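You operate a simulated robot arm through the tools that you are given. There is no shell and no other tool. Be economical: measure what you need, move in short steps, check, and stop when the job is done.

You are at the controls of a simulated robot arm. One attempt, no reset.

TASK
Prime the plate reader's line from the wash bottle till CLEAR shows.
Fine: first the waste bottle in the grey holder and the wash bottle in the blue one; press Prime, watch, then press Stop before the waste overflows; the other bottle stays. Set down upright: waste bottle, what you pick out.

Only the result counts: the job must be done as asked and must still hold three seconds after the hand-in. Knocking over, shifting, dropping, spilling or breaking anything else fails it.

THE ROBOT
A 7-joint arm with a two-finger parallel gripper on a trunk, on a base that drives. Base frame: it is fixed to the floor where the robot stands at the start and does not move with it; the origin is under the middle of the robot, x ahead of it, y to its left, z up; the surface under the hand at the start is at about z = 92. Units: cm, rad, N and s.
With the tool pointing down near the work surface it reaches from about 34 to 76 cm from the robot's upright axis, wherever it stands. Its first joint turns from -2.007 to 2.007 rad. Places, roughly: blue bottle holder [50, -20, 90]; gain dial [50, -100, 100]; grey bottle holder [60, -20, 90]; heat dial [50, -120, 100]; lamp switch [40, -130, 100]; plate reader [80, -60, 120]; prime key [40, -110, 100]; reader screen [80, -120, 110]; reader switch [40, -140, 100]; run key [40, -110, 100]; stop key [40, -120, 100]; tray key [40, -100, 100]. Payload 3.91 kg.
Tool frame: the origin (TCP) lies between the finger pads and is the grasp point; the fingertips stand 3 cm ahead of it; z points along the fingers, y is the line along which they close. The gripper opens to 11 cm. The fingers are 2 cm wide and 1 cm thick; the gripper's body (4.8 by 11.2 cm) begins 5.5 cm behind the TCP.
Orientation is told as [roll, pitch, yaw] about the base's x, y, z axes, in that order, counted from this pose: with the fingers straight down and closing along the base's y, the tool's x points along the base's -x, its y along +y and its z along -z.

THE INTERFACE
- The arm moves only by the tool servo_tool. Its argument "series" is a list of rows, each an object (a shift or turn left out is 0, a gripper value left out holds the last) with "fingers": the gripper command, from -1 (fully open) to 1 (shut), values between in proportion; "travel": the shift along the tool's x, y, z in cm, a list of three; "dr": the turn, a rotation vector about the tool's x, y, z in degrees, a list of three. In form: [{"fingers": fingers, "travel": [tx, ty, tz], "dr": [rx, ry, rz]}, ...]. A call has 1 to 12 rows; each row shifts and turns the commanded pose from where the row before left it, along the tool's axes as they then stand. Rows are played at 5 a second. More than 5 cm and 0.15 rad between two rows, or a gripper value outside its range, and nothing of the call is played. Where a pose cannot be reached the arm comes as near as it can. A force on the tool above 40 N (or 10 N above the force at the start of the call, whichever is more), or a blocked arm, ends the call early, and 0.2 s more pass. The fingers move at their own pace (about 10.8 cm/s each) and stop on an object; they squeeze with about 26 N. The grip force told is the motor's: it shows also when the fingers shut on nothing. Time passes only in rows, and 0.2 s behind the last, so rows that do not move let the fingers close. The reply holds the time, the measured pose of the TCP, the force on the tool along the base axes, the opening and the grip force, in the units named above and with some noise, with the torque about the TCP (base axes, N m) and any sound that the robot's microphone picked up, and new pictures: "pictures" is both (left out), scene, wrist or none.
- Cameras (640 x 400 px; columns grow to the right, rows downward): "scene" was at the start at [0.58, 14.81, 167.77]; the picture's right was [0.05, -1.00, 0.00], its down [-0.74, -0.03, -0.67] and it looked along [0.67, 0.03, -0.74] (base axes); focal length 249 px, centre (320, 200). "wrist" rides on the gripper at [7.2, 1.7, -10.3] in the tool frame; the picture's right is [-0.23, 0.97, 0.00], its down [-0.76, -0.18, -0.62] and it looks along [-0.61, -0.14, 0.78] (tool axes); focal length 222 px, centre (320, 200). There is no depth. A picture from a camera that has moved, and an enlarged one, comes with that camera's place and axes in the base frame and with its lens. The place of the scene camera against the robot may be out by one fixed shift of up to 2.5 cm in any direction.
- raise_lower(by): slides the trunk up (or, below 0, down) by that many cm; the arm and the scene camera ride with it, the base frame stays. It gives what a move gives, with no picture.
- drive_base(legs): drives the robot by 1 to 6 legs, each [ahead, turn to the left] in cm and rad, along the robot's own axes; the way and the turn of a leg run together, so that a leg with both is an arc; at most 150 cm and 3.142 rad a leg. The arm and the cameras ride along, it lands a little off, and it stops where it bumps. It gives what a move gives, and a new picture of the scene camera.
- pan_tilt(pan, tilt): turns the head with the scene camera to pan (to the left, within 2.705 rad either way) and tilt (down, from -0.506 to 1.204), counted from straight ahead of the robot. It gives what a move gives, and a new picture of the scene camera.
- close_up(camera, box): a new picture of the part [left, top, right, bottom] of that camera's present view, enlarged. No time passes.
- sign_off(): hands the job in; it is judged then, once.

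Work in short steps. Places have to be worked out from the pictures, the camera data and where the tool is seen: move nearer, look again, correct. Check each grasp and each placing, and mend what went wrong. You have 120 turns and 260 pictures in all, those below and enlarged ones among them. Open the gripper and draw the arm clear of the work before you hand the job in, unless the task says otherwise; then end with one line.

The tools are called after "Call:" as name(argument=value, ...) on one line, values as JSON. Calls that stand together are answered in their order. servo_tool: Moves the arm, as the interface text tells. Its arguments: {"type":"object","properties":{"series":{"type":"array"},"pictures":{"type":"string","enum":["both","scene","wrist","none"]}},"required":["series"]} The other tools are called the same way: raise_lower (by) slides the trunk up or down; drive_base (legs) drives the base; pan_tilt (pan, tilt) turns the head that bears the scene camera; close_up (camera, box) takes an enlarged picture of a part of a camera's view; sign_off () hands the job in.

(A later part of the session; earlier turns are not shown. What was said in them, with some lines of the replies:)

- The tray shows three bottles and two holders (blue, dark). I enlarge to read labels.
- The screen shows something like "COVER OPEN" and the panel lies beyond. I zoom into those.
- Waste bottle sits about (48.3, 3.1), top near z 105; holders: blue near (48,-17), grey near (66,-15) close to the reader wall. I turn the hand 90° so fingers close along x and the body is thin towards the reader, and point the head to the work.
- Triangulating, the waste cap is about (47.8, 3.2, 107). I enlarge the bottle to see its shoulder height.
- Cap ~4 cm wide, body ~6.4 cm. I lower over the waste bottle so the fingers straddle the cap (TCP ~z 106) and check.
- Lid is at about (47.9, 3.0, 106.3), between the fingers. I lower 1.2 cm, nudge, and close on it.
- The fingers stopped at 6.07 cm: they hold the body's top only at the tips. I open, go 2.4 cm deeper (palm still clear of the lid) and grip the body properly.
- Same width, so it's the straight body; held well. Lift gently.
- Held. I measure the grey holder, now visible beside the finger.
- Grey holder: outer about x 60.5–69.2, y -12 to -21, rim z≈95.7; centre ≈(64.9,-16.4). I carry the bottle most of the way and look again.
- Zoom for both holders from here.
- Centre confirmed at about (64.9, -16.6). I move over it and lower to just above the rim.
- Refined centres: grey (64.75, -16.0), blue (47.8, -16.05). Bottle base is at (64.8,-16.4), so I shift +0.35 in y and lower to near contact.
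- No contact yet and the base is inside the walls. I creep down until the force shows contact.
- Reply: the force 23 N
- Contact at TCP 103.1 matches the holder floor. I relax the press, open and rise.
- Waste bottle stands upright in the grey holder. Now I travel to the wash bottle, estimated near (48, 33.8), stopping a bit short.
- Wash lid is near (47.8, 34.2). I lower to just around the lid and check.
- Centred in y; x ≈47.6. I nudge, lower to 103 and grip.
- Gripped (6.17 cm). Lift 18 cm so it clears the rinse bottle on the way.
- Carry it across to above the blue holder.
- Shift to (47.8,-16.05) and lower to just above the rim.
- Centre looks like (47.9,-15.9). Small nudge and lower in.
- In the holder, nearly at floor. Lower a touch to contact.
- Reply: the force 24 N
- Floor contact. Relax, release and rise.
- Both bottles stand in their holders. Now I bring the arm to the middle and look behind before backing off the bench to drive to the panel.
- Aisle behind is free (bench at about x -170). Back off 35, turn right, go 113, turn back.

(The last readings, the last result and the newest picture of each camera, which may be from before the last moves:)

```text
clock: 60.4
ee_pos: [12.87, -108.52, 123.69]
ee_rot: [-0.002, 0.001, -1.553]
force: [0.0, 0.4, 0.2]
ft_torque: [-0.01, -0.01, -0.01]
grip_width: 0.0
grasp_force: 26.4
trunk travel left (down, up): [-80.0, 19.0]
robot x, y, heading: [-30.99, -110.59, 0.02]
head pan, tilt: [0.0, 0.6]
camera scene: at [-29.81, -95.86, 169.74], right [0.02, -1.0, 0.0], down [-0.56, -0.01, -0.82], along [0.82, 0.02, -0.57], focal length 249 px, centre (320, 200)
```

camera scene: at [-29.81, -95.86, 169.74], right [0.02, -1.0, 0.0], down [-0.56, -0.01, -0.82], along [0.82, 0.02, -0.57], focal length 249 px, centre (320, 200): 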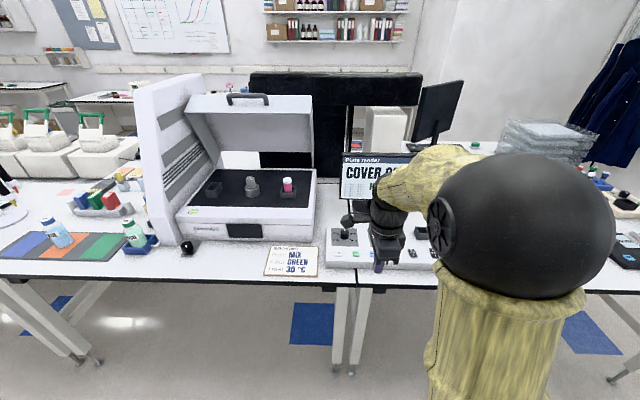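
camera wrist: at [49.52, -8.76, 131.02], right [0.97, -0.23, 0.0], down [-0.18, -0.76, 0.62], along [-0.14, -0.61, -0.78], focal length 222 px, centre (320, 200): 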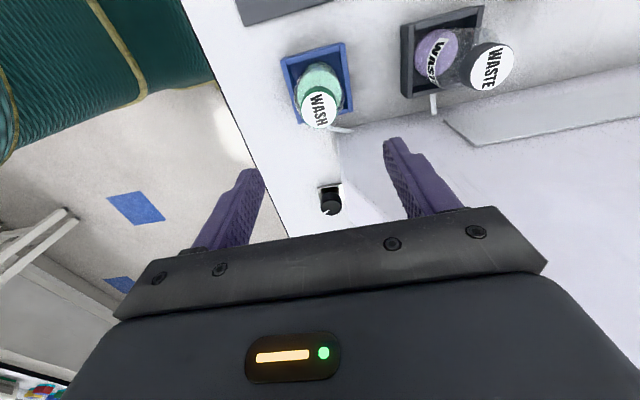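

Standing square. Drive forward 29 cm to bring the panel in reach.

Call:
drive_base(legs=[[28, 0]])

Call:
servo_tool(series=[{}], pictures="wrist")

```text
clock: 62.6
ee_pos: [40.69, -107.94, 123.78]
ee_rot: [-0.001, 0.0, -1.556]
force: [-0.3, 0.3, 0.0]
ft_torque: [0.0, 0.03, -0.01]
grip_width: 0.02
grasp_force: 26.1
trunk travel left (down, up): [-80.0, 19.0]
robot x, y, heading: [-3.25, -109.89, 0.02]
head pan, tilt: [0.0, 0.6]
camera scene: at [-1.99, -95.31, 169.74], right [0.02, -1.0, 0.0], down [-0.57, -0.01, -0.82], along [0.82, 0.02, -0.57], focal length 249 px, centre (320, 200)
```

scene: 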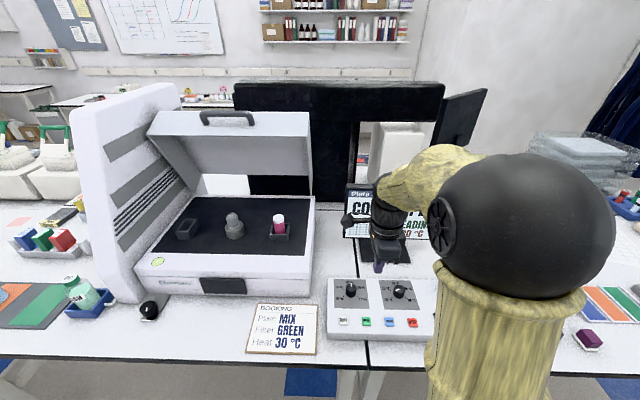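

```text
clock: 63.0
ee_pos: [40.69, -107.99, 123.72]
ee_rot: [-0.001, -0.001, -1.557]
force: [-0.1, -0.5, 0.7]
ft_torque: [-0.01, 0.02, -0.03]
grip_width: 0.0
grasp_force: 26.3
trunk travel left (down, up): [-80.0, 19.0]
robot x, y, heading: [-3.1, -110.0, 0.023]
head pan, tilt: [0.0, 0.6]
camera wrist: at [42.2, -100.71, 134.02], right [0.98, -0.21, 0.0], down [-0.17, -0.76, 0.62], along [-0.13, -0.61, -0.78], focal length 222 px, centre (320, 200)
```

wrist: 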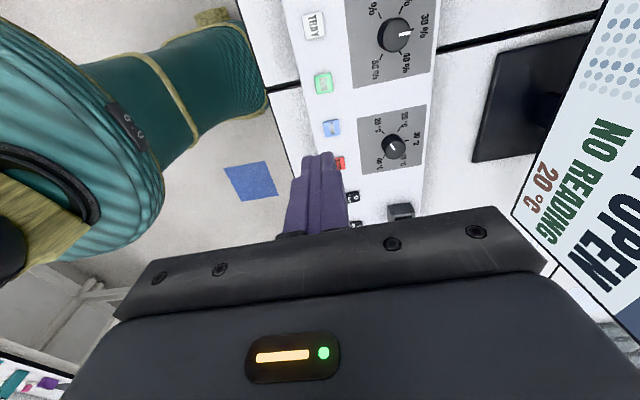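

Call:
close_up(camera="wrist", box=[280, 0, 440, 200])

Call:
close_up(camera="scene", box=[320, 270, 440, 345])

```text
2.00 times, centred on (360, 100) of wrist
camera zoom: at [42.2, -100.71, 134.02], right [0.98, -0.21, 0.0], down [-0.17, -0.76, 0.62], along [-0.13, -0.61, -0.78], focal length 444 px, centre (240, 400)
```

zoom: 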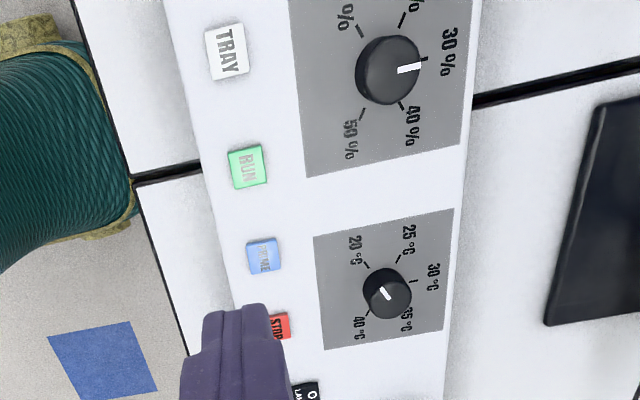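

```text
5.33 times, centred on (380, 308) of scene
camera zoom: at [-2.07, -95.31, 169.74], right [0.02, -1.0, 0.0], down [-0.57, -0.01, -0.82], along [0.82, 0.02, -0.57], focal length 1327 px, centre (0, -373)
```

zoom: 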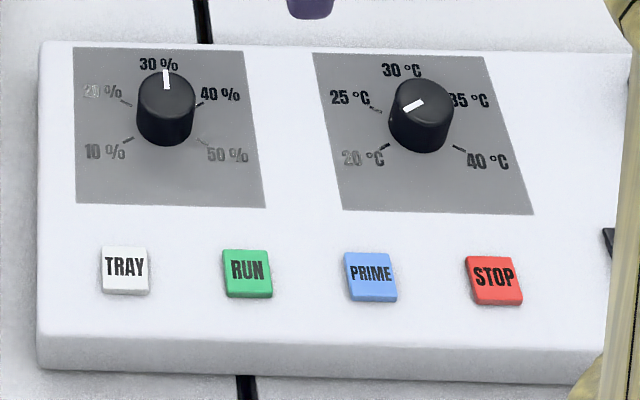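

Blue = PRIME near (41.1,-114.2), red = STOP near (41.1,-121). I move above Prime and descend to about 5 cm over it.

Call:
servo_tool(series=[{"travel": [-3, 0.4, 0]}, {"travel": [-3.2, 0, 2]}, {"travel": [0, 0, 4]}, {"travel": [0, 0, 4]}, {"travel": [0, 0, 4]}, {"travel": [0, 0, 2]}, {}])

```text
clock: 64.6
ee_pos: [41.2, -114.14, 107.56]
ee_rot: [0.001, 0.0, -1.555]
force: [-0.1, -0.5, 0.1]
ft_torque: [0.0, -0.01, 0.0]
grip_width: 0.03
grasp_force: 26.2
trunk travel left (down, up): [-80.0, 19.0]
robot x, y, heading: [-3.12, -109.68, 0.019]
head pan, tilt: [0.0, 0.6]
camera scene: at [-2.1, -95.31, 169.74], right [0.02, -1.0, 0.0], down [-0.56, -0.01, -0.83], along [0.82, 0.02, -0.57], focal length 249 px, centre (320, 200)
camera wrist: at [42.82, -106.82, 117.89], right [0.98, -0.21, 0.0], down [-0.17, -0.76, 0.62], along [-0.13, -0.61, -0.78], focal length 222 px, centre (320, 200)
```

scene: 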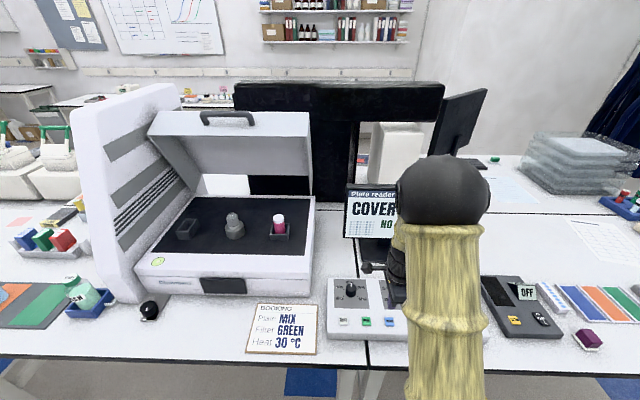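
wrist: 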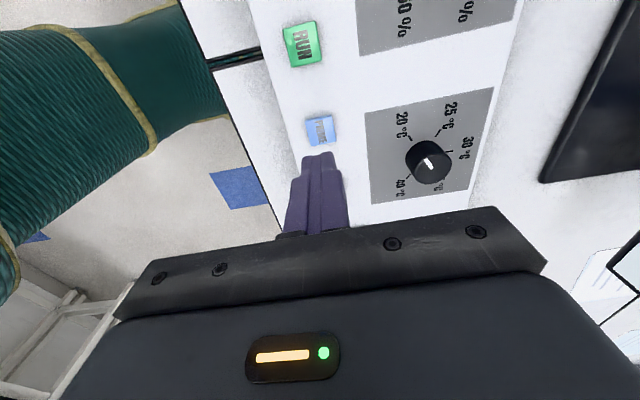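

Screen's first word is readable from here, and moving to Stop will free more of it. I descend 3.5 cm further to refine the key position.

Call:
servo_tool(series=[{"travel": [0, 0, 2]}, {"travel": [0, 0, 1.5]}, {}], pictures="none")

Call:
close_up(camera="wrist", box=[240, 40, 400, 240])

Call:
close_up(camera="scene", box=[320, 180, 480, 350])

```text
clock: 65.4
ee_pos: [41.31, -114.29, 104.2]
ee_rot: [0.002, -0.001, -1.556]
force: [0.6, 0.2, 0.4]
ft_torque: [-0.02, 0.01, 0.0]
grip_width: 0.0
grasp_force: 25.9
trunk travel left (down, up): [-80.0, 19.0]
robot x, y, heading: [-3.29, -109.8, 0.017]
head pan, tilt: [0.0, 0.6]
```

```text
2.00 times, centred on (320, 140) of wrist
camera zoom: at [42.84, -106.87, 114.5], right [0.98, -0.21, 0.0], down [-0.17, -0.76, 0.62], along [-0.13, -0.61, -0.78], focal length 444 px, centre (320, 320)
```

zoom: 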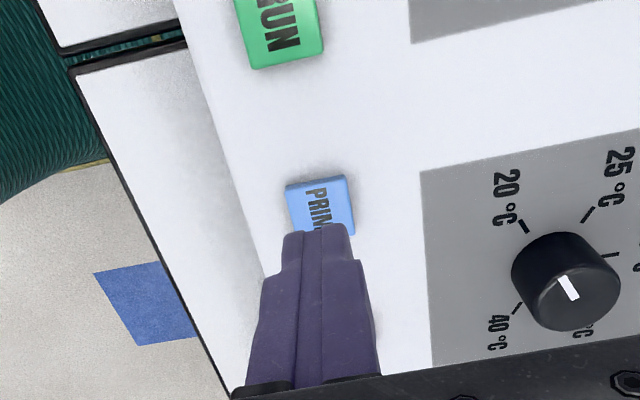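

```text
2.35 times, centred on (400, 265) of scene
camera zoom: at [-2.1, -95.31, 169.74], right [0.02, -1.0, 0.0], down [-0.56, -0.01, -0.82], along [0.82, 0.02, -0.57], focal length 586 px, centre (132, 47)
```

zoom: 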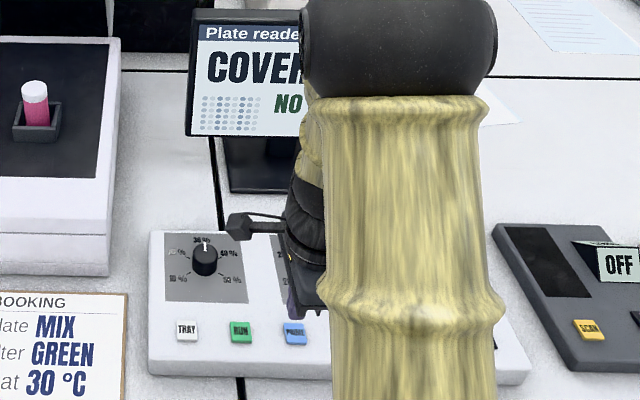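

Prime key top estimated z≈97, centre (41.3,-114.6). I lower slowly to just above it.

Call:
servo_tool(series=[{"travel": [-0.35, 0, 1]}, {"travel": [0, 0, 1]}, {"travel": [0, 0, 0.8]}, {}], pictures="none")

Call:
close_up(camera="wrist", box=[240, 40, 400, 240])

Call:
close_up(camera="scene", box=[340, 240, 440, 340])

```text
clock: 66.4
ee_pos: [41.34, -114.61, 101.42]
ee_rot: [0.0, 0.001, -1.555]
force: [0.1, 1.0, 0.8]
ft_torque: [-0.02, 0.01, -0.01]
grip_width: 0.02
grasp_force: 26.4
trunk travel left (down, up): [-80.0, 19.0]
robot x, y, heading: [-3.34, -110.24, 0.022]
head pan, tilt: [0.0, 0.6]
```

```text
2.00 times, centred on (320, 140) of wrist
camera zoom: at [42.73, -107.28, 111.73], right [0.98, -0.21, 0.0], down [-0.17, -0.76, 0.62], along [-0.13, -0.61, -0.78], focal length 444 px, centre (320, 320)
```

zoom: 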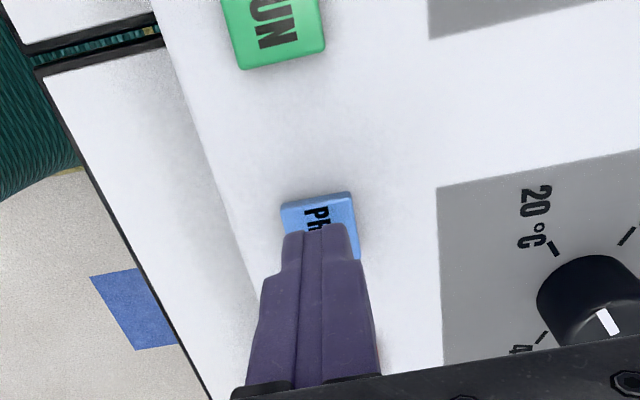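

```text
4.00 times, centred on (390, 290) of scene
camera zoom: at [-2.11, -95.3, 169.74], right [0.02, -1.0, 0.0], down [-0.56, -0.01, -0.83], along [0.82, 0.02, -0.56], focal length 995 px, centre (40, -160)
```

zoom: 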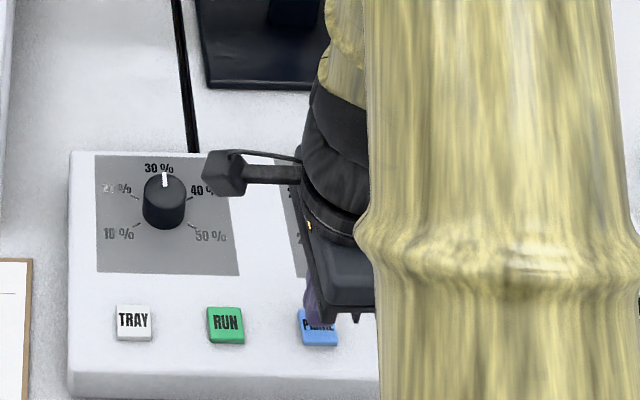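

Aligned over PRIME. Press down in small steps.

Call:
servo_tool(series=[{"travel": [0, 0, 0.4]}, {"travel": [0, 0, 0.3]}, {"travel": [0, 0, 0.3]}, {"travel": [0, 0, 0.3]}], pictures="scene")

```text
clock: 67.4
ee_pos: [41.15, -114.56, 100.13]
ee_rot: [-0.001, 0.001, -1.555]
force: [0.5, -0.4, 0.8]
ft_torque: [-0.02, 0.0, 0.01]
grip_width: 0.02
grasp_force: 25.9
trunk travel left (down, up): [-80.0, 19.0]
robot x, y, heading: [-3.49, -109.78, 0.017]
head pan, tilt: [0.0, 0.6]
camera scene: at [-2.09, -95.31, 169.74], right [0.02, -1.0, 0.0], down [-0.56, -0.01, -0.82], along [0.82, 0.02, -0.57], focal length 249 px, centre (320, 200)
```

scene: 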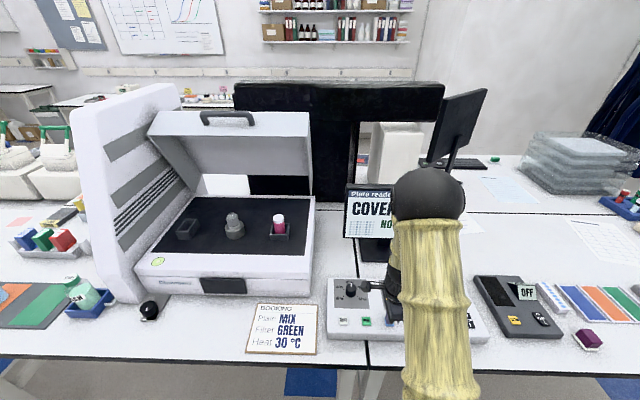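

No contact yet (tip ≈97.1). Continue down.

Call:
servo_tool(series=[{"travel": [0, 0, 0.25]}, {"travel": [0, 0, 0.25]}, {"travel": [0, 0, 0.25]}], pictures="scene")

```text
clock: 68.2
ee_pos: [41.05, -114.56, 99.54]
ee_rot: [0.003, 0.0, -1.554]
force: [0.3, -2.7, 18.2]
ft_torque: [-0.09, 0.05, 0.03]
grip_width: 0.01
grasp_force: 26.0
trunk travel left (down, up): [-80.0, 19.0]
robot x, y, heading: [-3.58, -110.02, 0.017]
head pan, tilt: [0.0, 0.6]
heard: click
camera scene: at [-2.25, -95.33, 169.78], right [0.02, -1.0, 0.0], down [-0.56, -0.01, -0.83], along [0.83, 0.02, -0.56], focal length 249 px, centre (320, 200)
```

scene: 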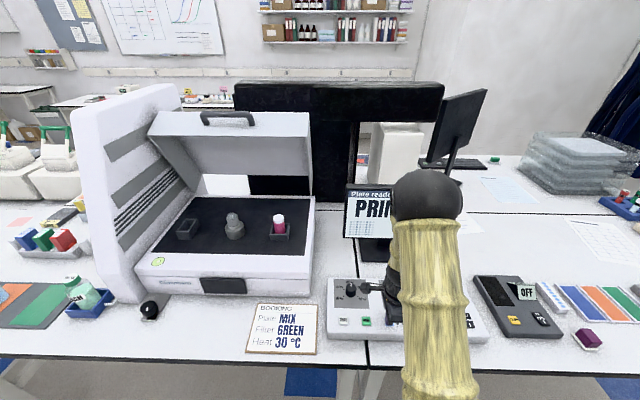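

Click heard; screen shows "PRIM…". I lift, shift 6.8 cm to Stop and hover just above it.

Call:
servo_tool(series=[{"travel": [0, 0, -2.5]}, {"travel": [-4, 0, 0]}, {"travel": [-2.7, 0, 0]}, {"travel": [0, 0, 0.5]}], pictures="scene")

Call:
close_up(camera="wrist", box=[240, 40, 400, 240])

Call:
close_up(camera="scene", box=[330, 170, 490, 270])

```text
clock: 69.2
ee_pos: [41.32, -121.13, 101.35]
ee_rot: [0.0, -0.001, -1.556]
force: [-0.1, 0.2, 0.9]
ft_torque: [0.0, -0.01, 0.0]
grip_width: 0.0
grasp_force: 25.4
trunk travel left (down, up): [-80.0, 19.0]
robot x, y, heading: [-3.12, -110.15, 0.018]
head pan, tilt: [0.0, 0.6]
camera scene: at [-2.05, -95.32, 169.74], right [0.02, -1.0, 0.0], down [-0.57, -0.01, -0.82], along [0.82, 0.02, -0.57], focal length 249 px, centre (320, 200)
```

scene: 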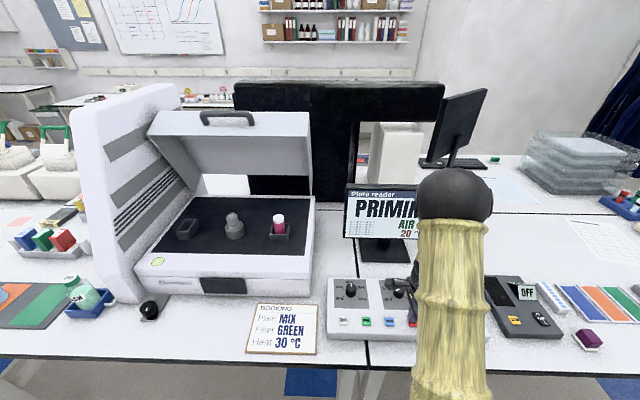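

```text
2.00 times, centred on (320, 140) of wrist
camera zoom: at [42.77, -113.86, 111.58], right [0.98, -0.21, 0.0], down [-0.17, -0.76, 0.62], along [-0.13, -0.61, -0.78], focal length 444 px, centre (320, 320)
```

zoom: 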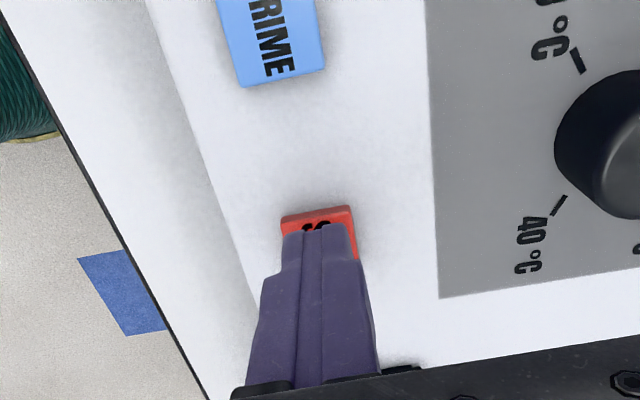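

```text
4.00 times, centred on (410, 220) of scene
camera zoom: at [-2.05, -95.32, 169.74], right [0.02, -1.0, 0.0], down [-0.57, -0.01, -0.82], along [0.82, 0.02, -0.57], focal length 995 px, centre (-40, 120)
```

zoom: 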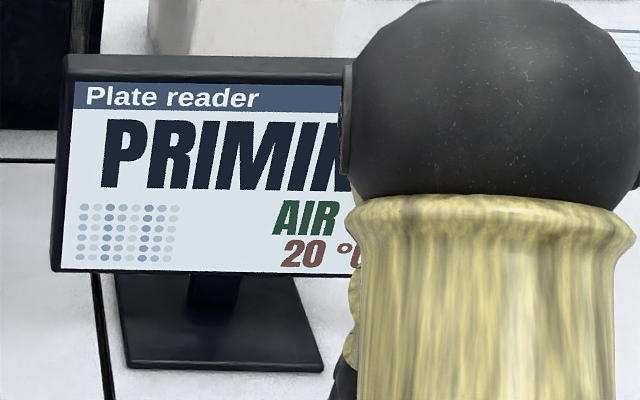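

Line status says "AIR". I nudge over Stop, hover ~0.4 cm above it, and watch.

Call:
servo_tool(series=[{"travel": [-0.4, 0, 0.3]}, {"travel": [0, 0, 0.4]}, {}], pictures="none")

Call:
close_up(camera="scene", box=[330, 170, 490, 270])

```text
clock: 70.0
ee_pos: [41.4, -121.65, 100.64]
ee_rot: [0.001, 0.0, -1.554]
force: [0.4, -1.2, 0.8]
ft_torque: [0.04, 0.01, -0.02]
grip_width: 0.0
grasp_force: 25.9
trunk travel left (down, up): [-80.0, 19.0]
robot x, y, heading: [-3.4, -109.72, 0.022]
head pan, tilt: [0.0, 0.6]
```

```text
4.00 times, centred on (410, 220) of scene
camera zoom: at [-2.09, -95.32, 169.74], right [0.02, -1.0, 0.0], down [-0.56, -0.01, -0.82], along [0.82, 0.02, -0.57], focal length 995 px, centre (-40, 120)
```

zoom: 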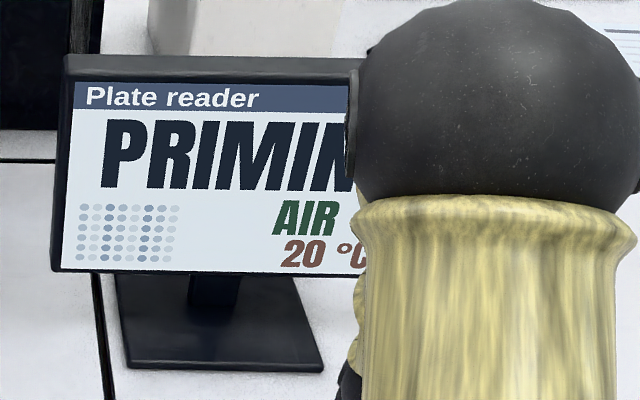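

Still AIR. Hold about 1 s at a time and re-read.

Call:
servo_tool(series=[{}, {}, {}, {}, {}], pictures="none")

Call:
close_up(camera="scene", box=[330, 170, 490, 270])

```text
clock: 71.2
ee_pos: [41.26, -121.62, 100.72]
ee_rot: [-0.001, -0.001, -1.556]
force: [-0.5, -1.0, -0.5]
ft_torque: [0.0, 0.02, -0.02]
grip_width: 0.01
grasp_force: 25.7
trunk travel left (down, up): [-80.0, 19.0]
robot x, y, heading: [-3.15, -109.88, 0.025]
head pan, tilt: [0.0, 0.6]
```

```text
4.00 times, centred on (410, 220) of scene
camera zoom: at [-2.09, -95.31, 169.74], right [0.02, -1.0, 0.0], down [-0.56, -0.01, -0.82], along [0.82, 0.02, -0.57], focal length 995 px, centre (-40, 120)
```

zoom: 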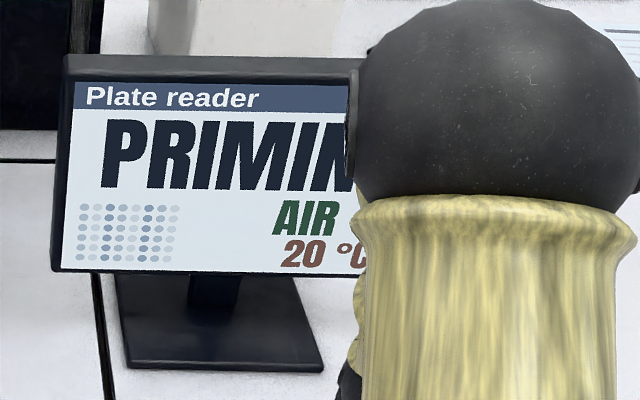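

Still AIR; keep watching.

Call:
servo_tool(series=[{}, {}, {}, {}, {}], pictures="none")

Call:
close_up(camera="scene", box=[330, 170, 490, 270])

```text
clock: 72.4
ee_pos: [41.31, -121.65, 100.63]
ee_rot: [0.0, 0.0, -1.555]
force: [-0.4, 0.5, 0.1]
ft_torque: [0.01, 0.0, -0.03]
grip_width: 0.0
grasp_force: 25.9
trunk travel left (down, up): [-80.0, 19.0]
robot x, y, heading: [-3.42, -110.24, 0.023]
head pan, tilt: [0.0, 0.6]
```

```text
4.00 times, centred on (410, 220) of scene
camera zoom: at [-2.09, -95.31, 169.74], right [0.02, -1.0, 0.0], down [-0.56, -0.01, -0.82], along [0.82, 0.02, -0.57], focal length 995 px, centre (-40, 120)
```

zoom: 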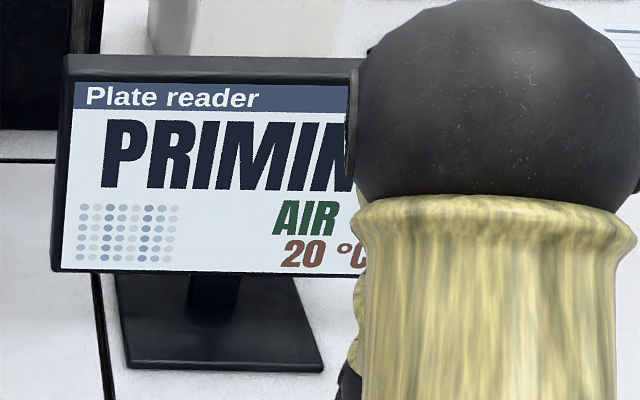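

Still AIR; watch on, with a wider look including the wash bottle.

Call:
servo_tool(series=[{}, {}, {}, {}, {}], pictures="none")

Call:
close_up(camera="scene", box=[330, 170, 490, 270])

Call:
close_up(camera="scene", box=[40, 250, 160, 330])

```text
clock: 73.6
ee_pos: [41.4, -121.53, 100.68]
ee_rot: [0.0, 0.001, -1.555]
force: [0.4, 1.0, 0.5]
ft_torque: [0.01, -0.01, 0.0]
grip_width: 0.0
grasp_force: 25.6
trunk travel left (down, up): [-80.0, 19.0]
robot x, y, heading: [-3.75, -109.74, 0.02]
head pan, tilt: [0.0, 0.6]
```

```text
4.00 times, centred on (410, 220) of scene
camera zoom: at [-2.09, -95.31, 169.74], right [0.02, -1.0, 0.0], down [-0.56, -0.01, -0.82], along [0.82, 0.02, -0.57], focal length 995 px, centre (-40, 120)
```

zoom: 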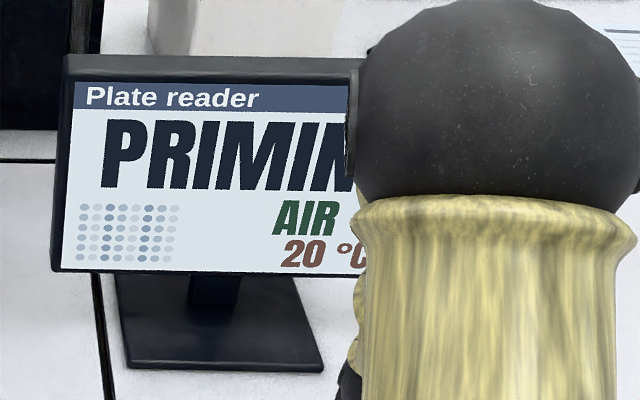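

```text
5.00 times, centred on (100, 290) of scene
camera zoom: at [-2.09, -95.31, 169.74], right [0.02, -1.0, 0.0], down [-0.56, -0.01, -0.82], along [0.82, 0.02, -0.57], focal length 1244 px, centre (1420, -250)
```

zoom: 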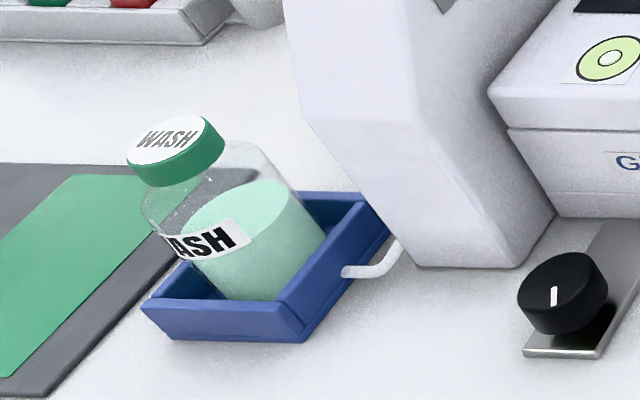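

Wash level is dropping, so it pumps. Keep watching.

Call:
servo_tool(series=[{}, {}, {}, {}], pictures="none")

Call:
close_up(camera="scene", box=[330, 170, 490, 270])

```text
clock: 74.6
ee_pos: [41.3, -121.6, 100.59]
ee_rot: [0.0, 0.001, -1.555]
force: [0.3, -0.6, -0.3]
ft_torque: [-0.02, -0.01, -0.05]
grip_width: 0.02
grasp_force: 26.4
trunk travel left (down, up): [-80.0, 19.0]
robot x, y, heading: [-3.59, -109.69, 0.021]
head pan, tilt: [0.0, 0.6]
```

```text
4.00 times, centred on (410, 220) of scene
camera zoom: at [-2.09, -95.31, 169.74], right [0.02, -1.0, 0.0], down [-0.56, -0.01, -0.82], along [0.82, 0.02, -0.57], focal length 995 px, centre (-40, 120)
```

zoom: 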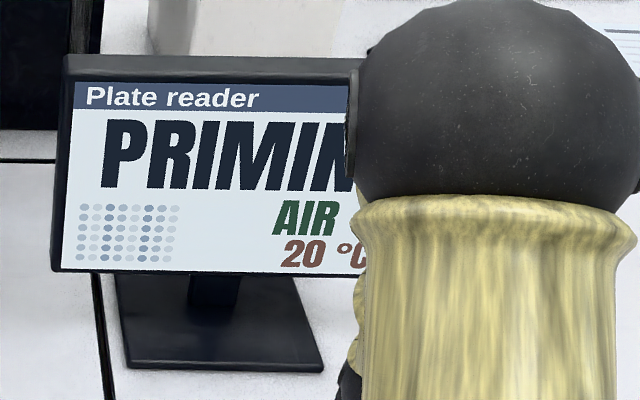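

Still AIR.

Call:
servo_tool(series=[{}, {}, {}, {}], pictures="none")

Call:
close_up(camera="scene", box=[330, 170, 490, 270])

Call:
close_up(camera="scene", box=[40, 250, 160, 330])

```text
clock: 75.6
ee_pos: [41.3, -121.57, 100.57]
ee_rot: [0.001, 0.0, -1.555]
force: [-0.2, -1.0, 0.0]
ft_torque: [0.02, 0.03, 0.0]
grip_width: 0.02
grasp_force: 25.5
trunk travel left (down, up): [-80.0, 19.0]
robot x, y, heading: [-3.06, -109.78, 0.016]
head pan, tilt: [0.0, 0.6]
```

```text
4.00 times, centred on (410, 220) of scene
camera zoom: at [-2.09, -95.31, 169.74], right [0.02, -1.0, 0.0], down [-0.56, -0.01, -0.82], along [0.82, 0.02, -0.57], focal length 995 px, centre (-40, 120)
```

zoom: 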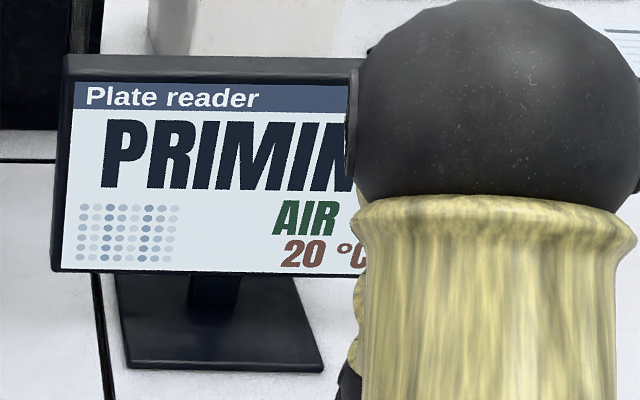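

```text
5.00 times, centred on (100, 290) of scene
camera zoom: at [-2.09, -95.31, 169.74], right [0.02, -1.0, 0.0], down [-0.56, -0.01, -0.82], along [0.82, 0.02, -0.57], focal length 1244 px, centre (1420, -250)
```

zoom: 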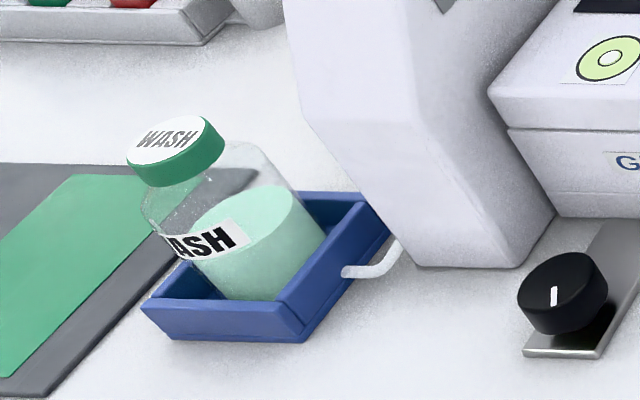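

Level falls ~3 %/s; there's room in the waste for some seconds more. Continue in short holds.

Call:
servo_tool(series=[{}, {}, {}, {}], pictures="none")

Call:
close_up(camera="scene", box=[330, 170, 490, 270])

```text
clock: 76.6
ee_pos: [41.38, -121.7, 100.58]
ee_rot: [0.001, 0.0, -1.554]
force: [0.6, 0.7, 0.8]
ft_torque: [0.01, 0.02, 0.0]
grip_width: 0.0
grasp_force: 25.9
trunk travel left (down, up): [-80.0, 19.0]
robot x, y, heading: [-2.74, -109.78, 0.022]
head pan, tilt: [0.0, 0.6]
```

```text
4.00 times, centred on (410, 220) of scene
camera zoom: at [-2.09, -95.31, 169.74], right [0.02, -1.0, 0.0], down [-0.56, -0.01, -0.82], along [0.82, 0.02, -0.57], focal length 995 px, centre (-40, 120)
```

zoom: 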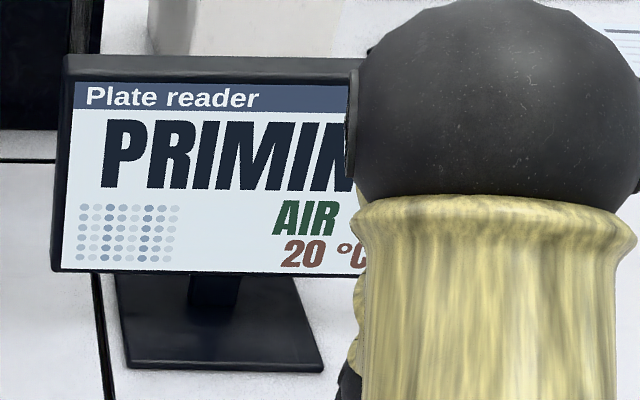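

Still AIR.

Call:
servo_tool(series=[{}, {}, {}, {}], pictures="none")

Call:
close_up(camera="scene", box=[330, 170, 490, 270])

```text
clock: 77.6
ee_pos: [41.3, -121.55, 100.72]
ee_rot: [0.001, 0.001, -1.556]
force: [0.0, 1.3, 0.2]
ft_torque: [0.01, 0.0, 0.01]
grip_width: 0.03
grasp_force: 25.9
trunk travel left (down, up): [-80.0, 19.0]
robot x, y, heading: [-3.41, -109.91, 0.018]
head pan, tilt: [0.0, 0.6]
```

```text
4.00 times, centred on (410, 220) of scene
camera zoom: at [-2.09, -95.31, 169.74], right [0.02, -1.0, 0.0], down [-0.56, -0.01, -0.82], along [0.82, 0.02, -0.57], focal length 995 px, centre (-40, 120)
```

zoom: 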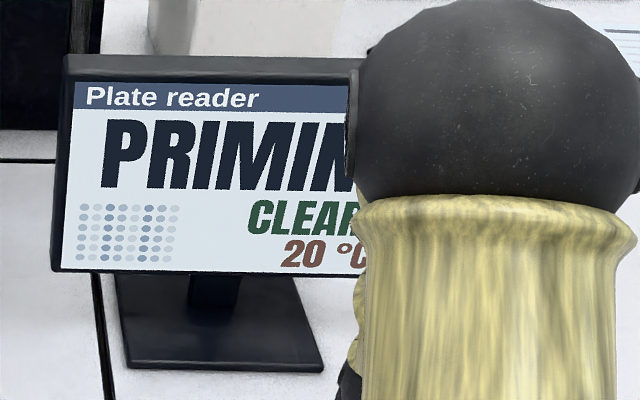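

CLEAR shows — press Stop now.

Call:
servo_tool(series=[{"travel": [0, 0, 0.6]}, {"travel": [0, 0, 0.35]}, {"travel": [0, 0, 0.3]}], pictures="none")

Call:
close_up(camera="scene", box=[330, 170, 490, 270])

```text
clock: 78.4
ee_pos: [41.21, -121.64, 99.58]
ee_rot: [0.002, 0.0, -1.554]
force: [2.1, -0.2, 12.8]
ft_torque: [-0.01, 0.0, -0.01]
grip_width: 0.02
grasp_force: 26.5
trunk travel left (down, up): [-80.0, 19.0]
robot x, y, heading: [-3.47, -109.37, 0.014]
head pan, tilt: [0.0, 0.6]
heard: click
```

```text
4.00 times, centred on (410, 220) of scene
camera zoom: at [-2.17, -95.29, 169.77], right [0.02, -1.0, 0.0], down [-0.56, -0.01, -0.83], along [0.83, 0.02, -0.56], focal length 995 px, centre (-40, 120)
```

zoom: 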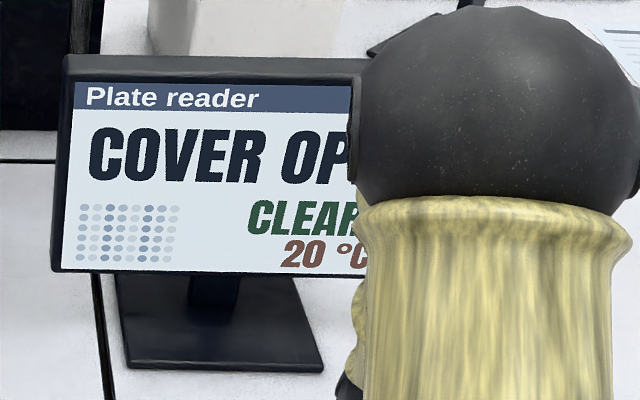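

Click; priming stopped with CLEAR held. Raise straight up, open the gripper, and back away, then check the bottles.

Call:
servo_tool(series=[{"travel": [0, 0, -2]}, {"travel": [0, 0, -4]}, {"travel": [0, 0, -5]}, {"travel": [0, 0, -5]}, {"travel": [0, 0, -4]}, {"fingers": -1}, {}], pictures="none")

Call:
drive_base(legs=[[-28, 0]])

Call:
close_up(camera="scene", box=[310, 140, 470, 270])

Call:
close_up(camera="scene", box=[0, 160, 200, 285])

```text
clock: 80.0
ee_pos: [41.42, -121.93, 119.59]
ee_rot: [-0.001, -0.001, -1.556]
force: [-0.4, -0.6, -0.2]
ft_torque: [-0.01, 0.0, 0.02]
grip_width: 10.99
grasp_force: 0.1
trunk travel left (down, up): [-80.0, 19.0]
robot x, y, heading: [-3.37, -109.7, 0.017]
head pan, tilt: [0.0, 0.6]
```

```text
clock: 82.2
ee_pos: [13.44, -122.46, 119.67]
ee_rot: [-0.001, 0.0, -1.558]
force: [0.5, -0.7, 0.3]
ft_torque: [-0.01, 0.01, -0.02]
grip_width: 10.99
grasp_force: 0.0
trunk travel left (down, up): [-80.0, 19.0]
robot x, y, heading: [-31.16, -110.51, 0.02]
head pan, tilt: [0.0, 0.6]
camera scene: at [-30.11, -95.82, 169.75], right [0.02, -1.0, 0.0], down [-0.56, -0.01, -0.83], along [0.83, 0.01, -0.56], focal length 249 px, centre (320, 200)
```

scene: 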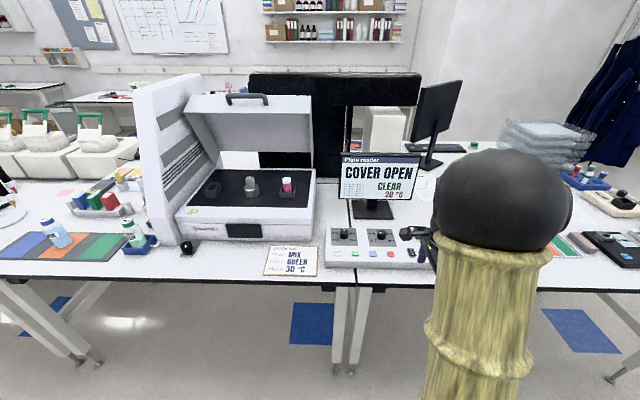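

```text
3.08 times, centred on (390, 205) of scene
camera zoom: at [-30.11, -95.82, 169.75], right [0.02, -1.0, 0.0], down [-0.56, -0.01, -0.83], along [0.83, 0.01, -0.56], focal length 766 px, centre (105, 185)
```

zoom: 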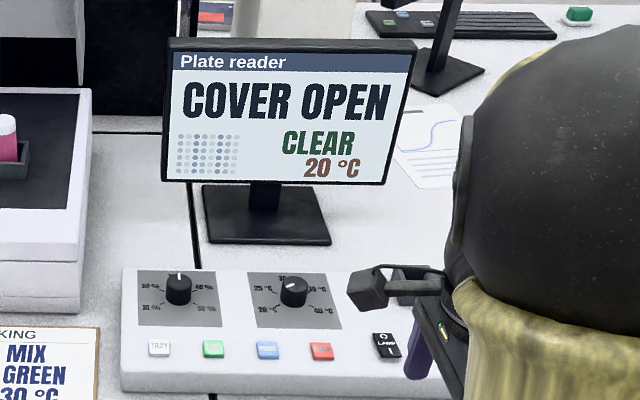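

```text
3.20 times, centred on (100, 222) of scene
camera zoom: at [-30.11, -95.82, 169.75], right [0.02, -1.0, 0.0], down [-0.56, -0.01, -0.83], along [0.83, 0.01, -0.56], focal length 796 px, centre (1024, 128)
```

zoom: 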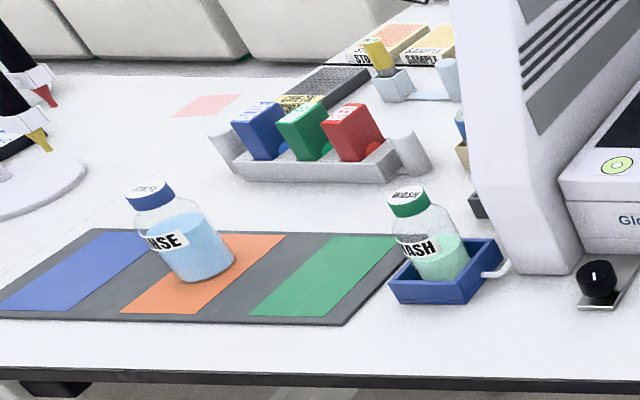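

The screen shows CLEAR with priming stopped. The rinse bottle is untouched, both bottles are in their holders, and the gripper is open and clear. Handing in.

Call:
sign_off()

```text
The job is handed in.
```

The plate reader's line is primed from the wash bottle: I pressed Stop once CLEAR showed, and it still showed after the pump stopped. The waste bottle is upright in the grey holder, the wash bottle is upright in the blue one, and the rinse bottle never moved. I couldn't see the waste bottle during or after priming because the reader hid it, so "no overflow" is judged from how slowly the wash level fell.
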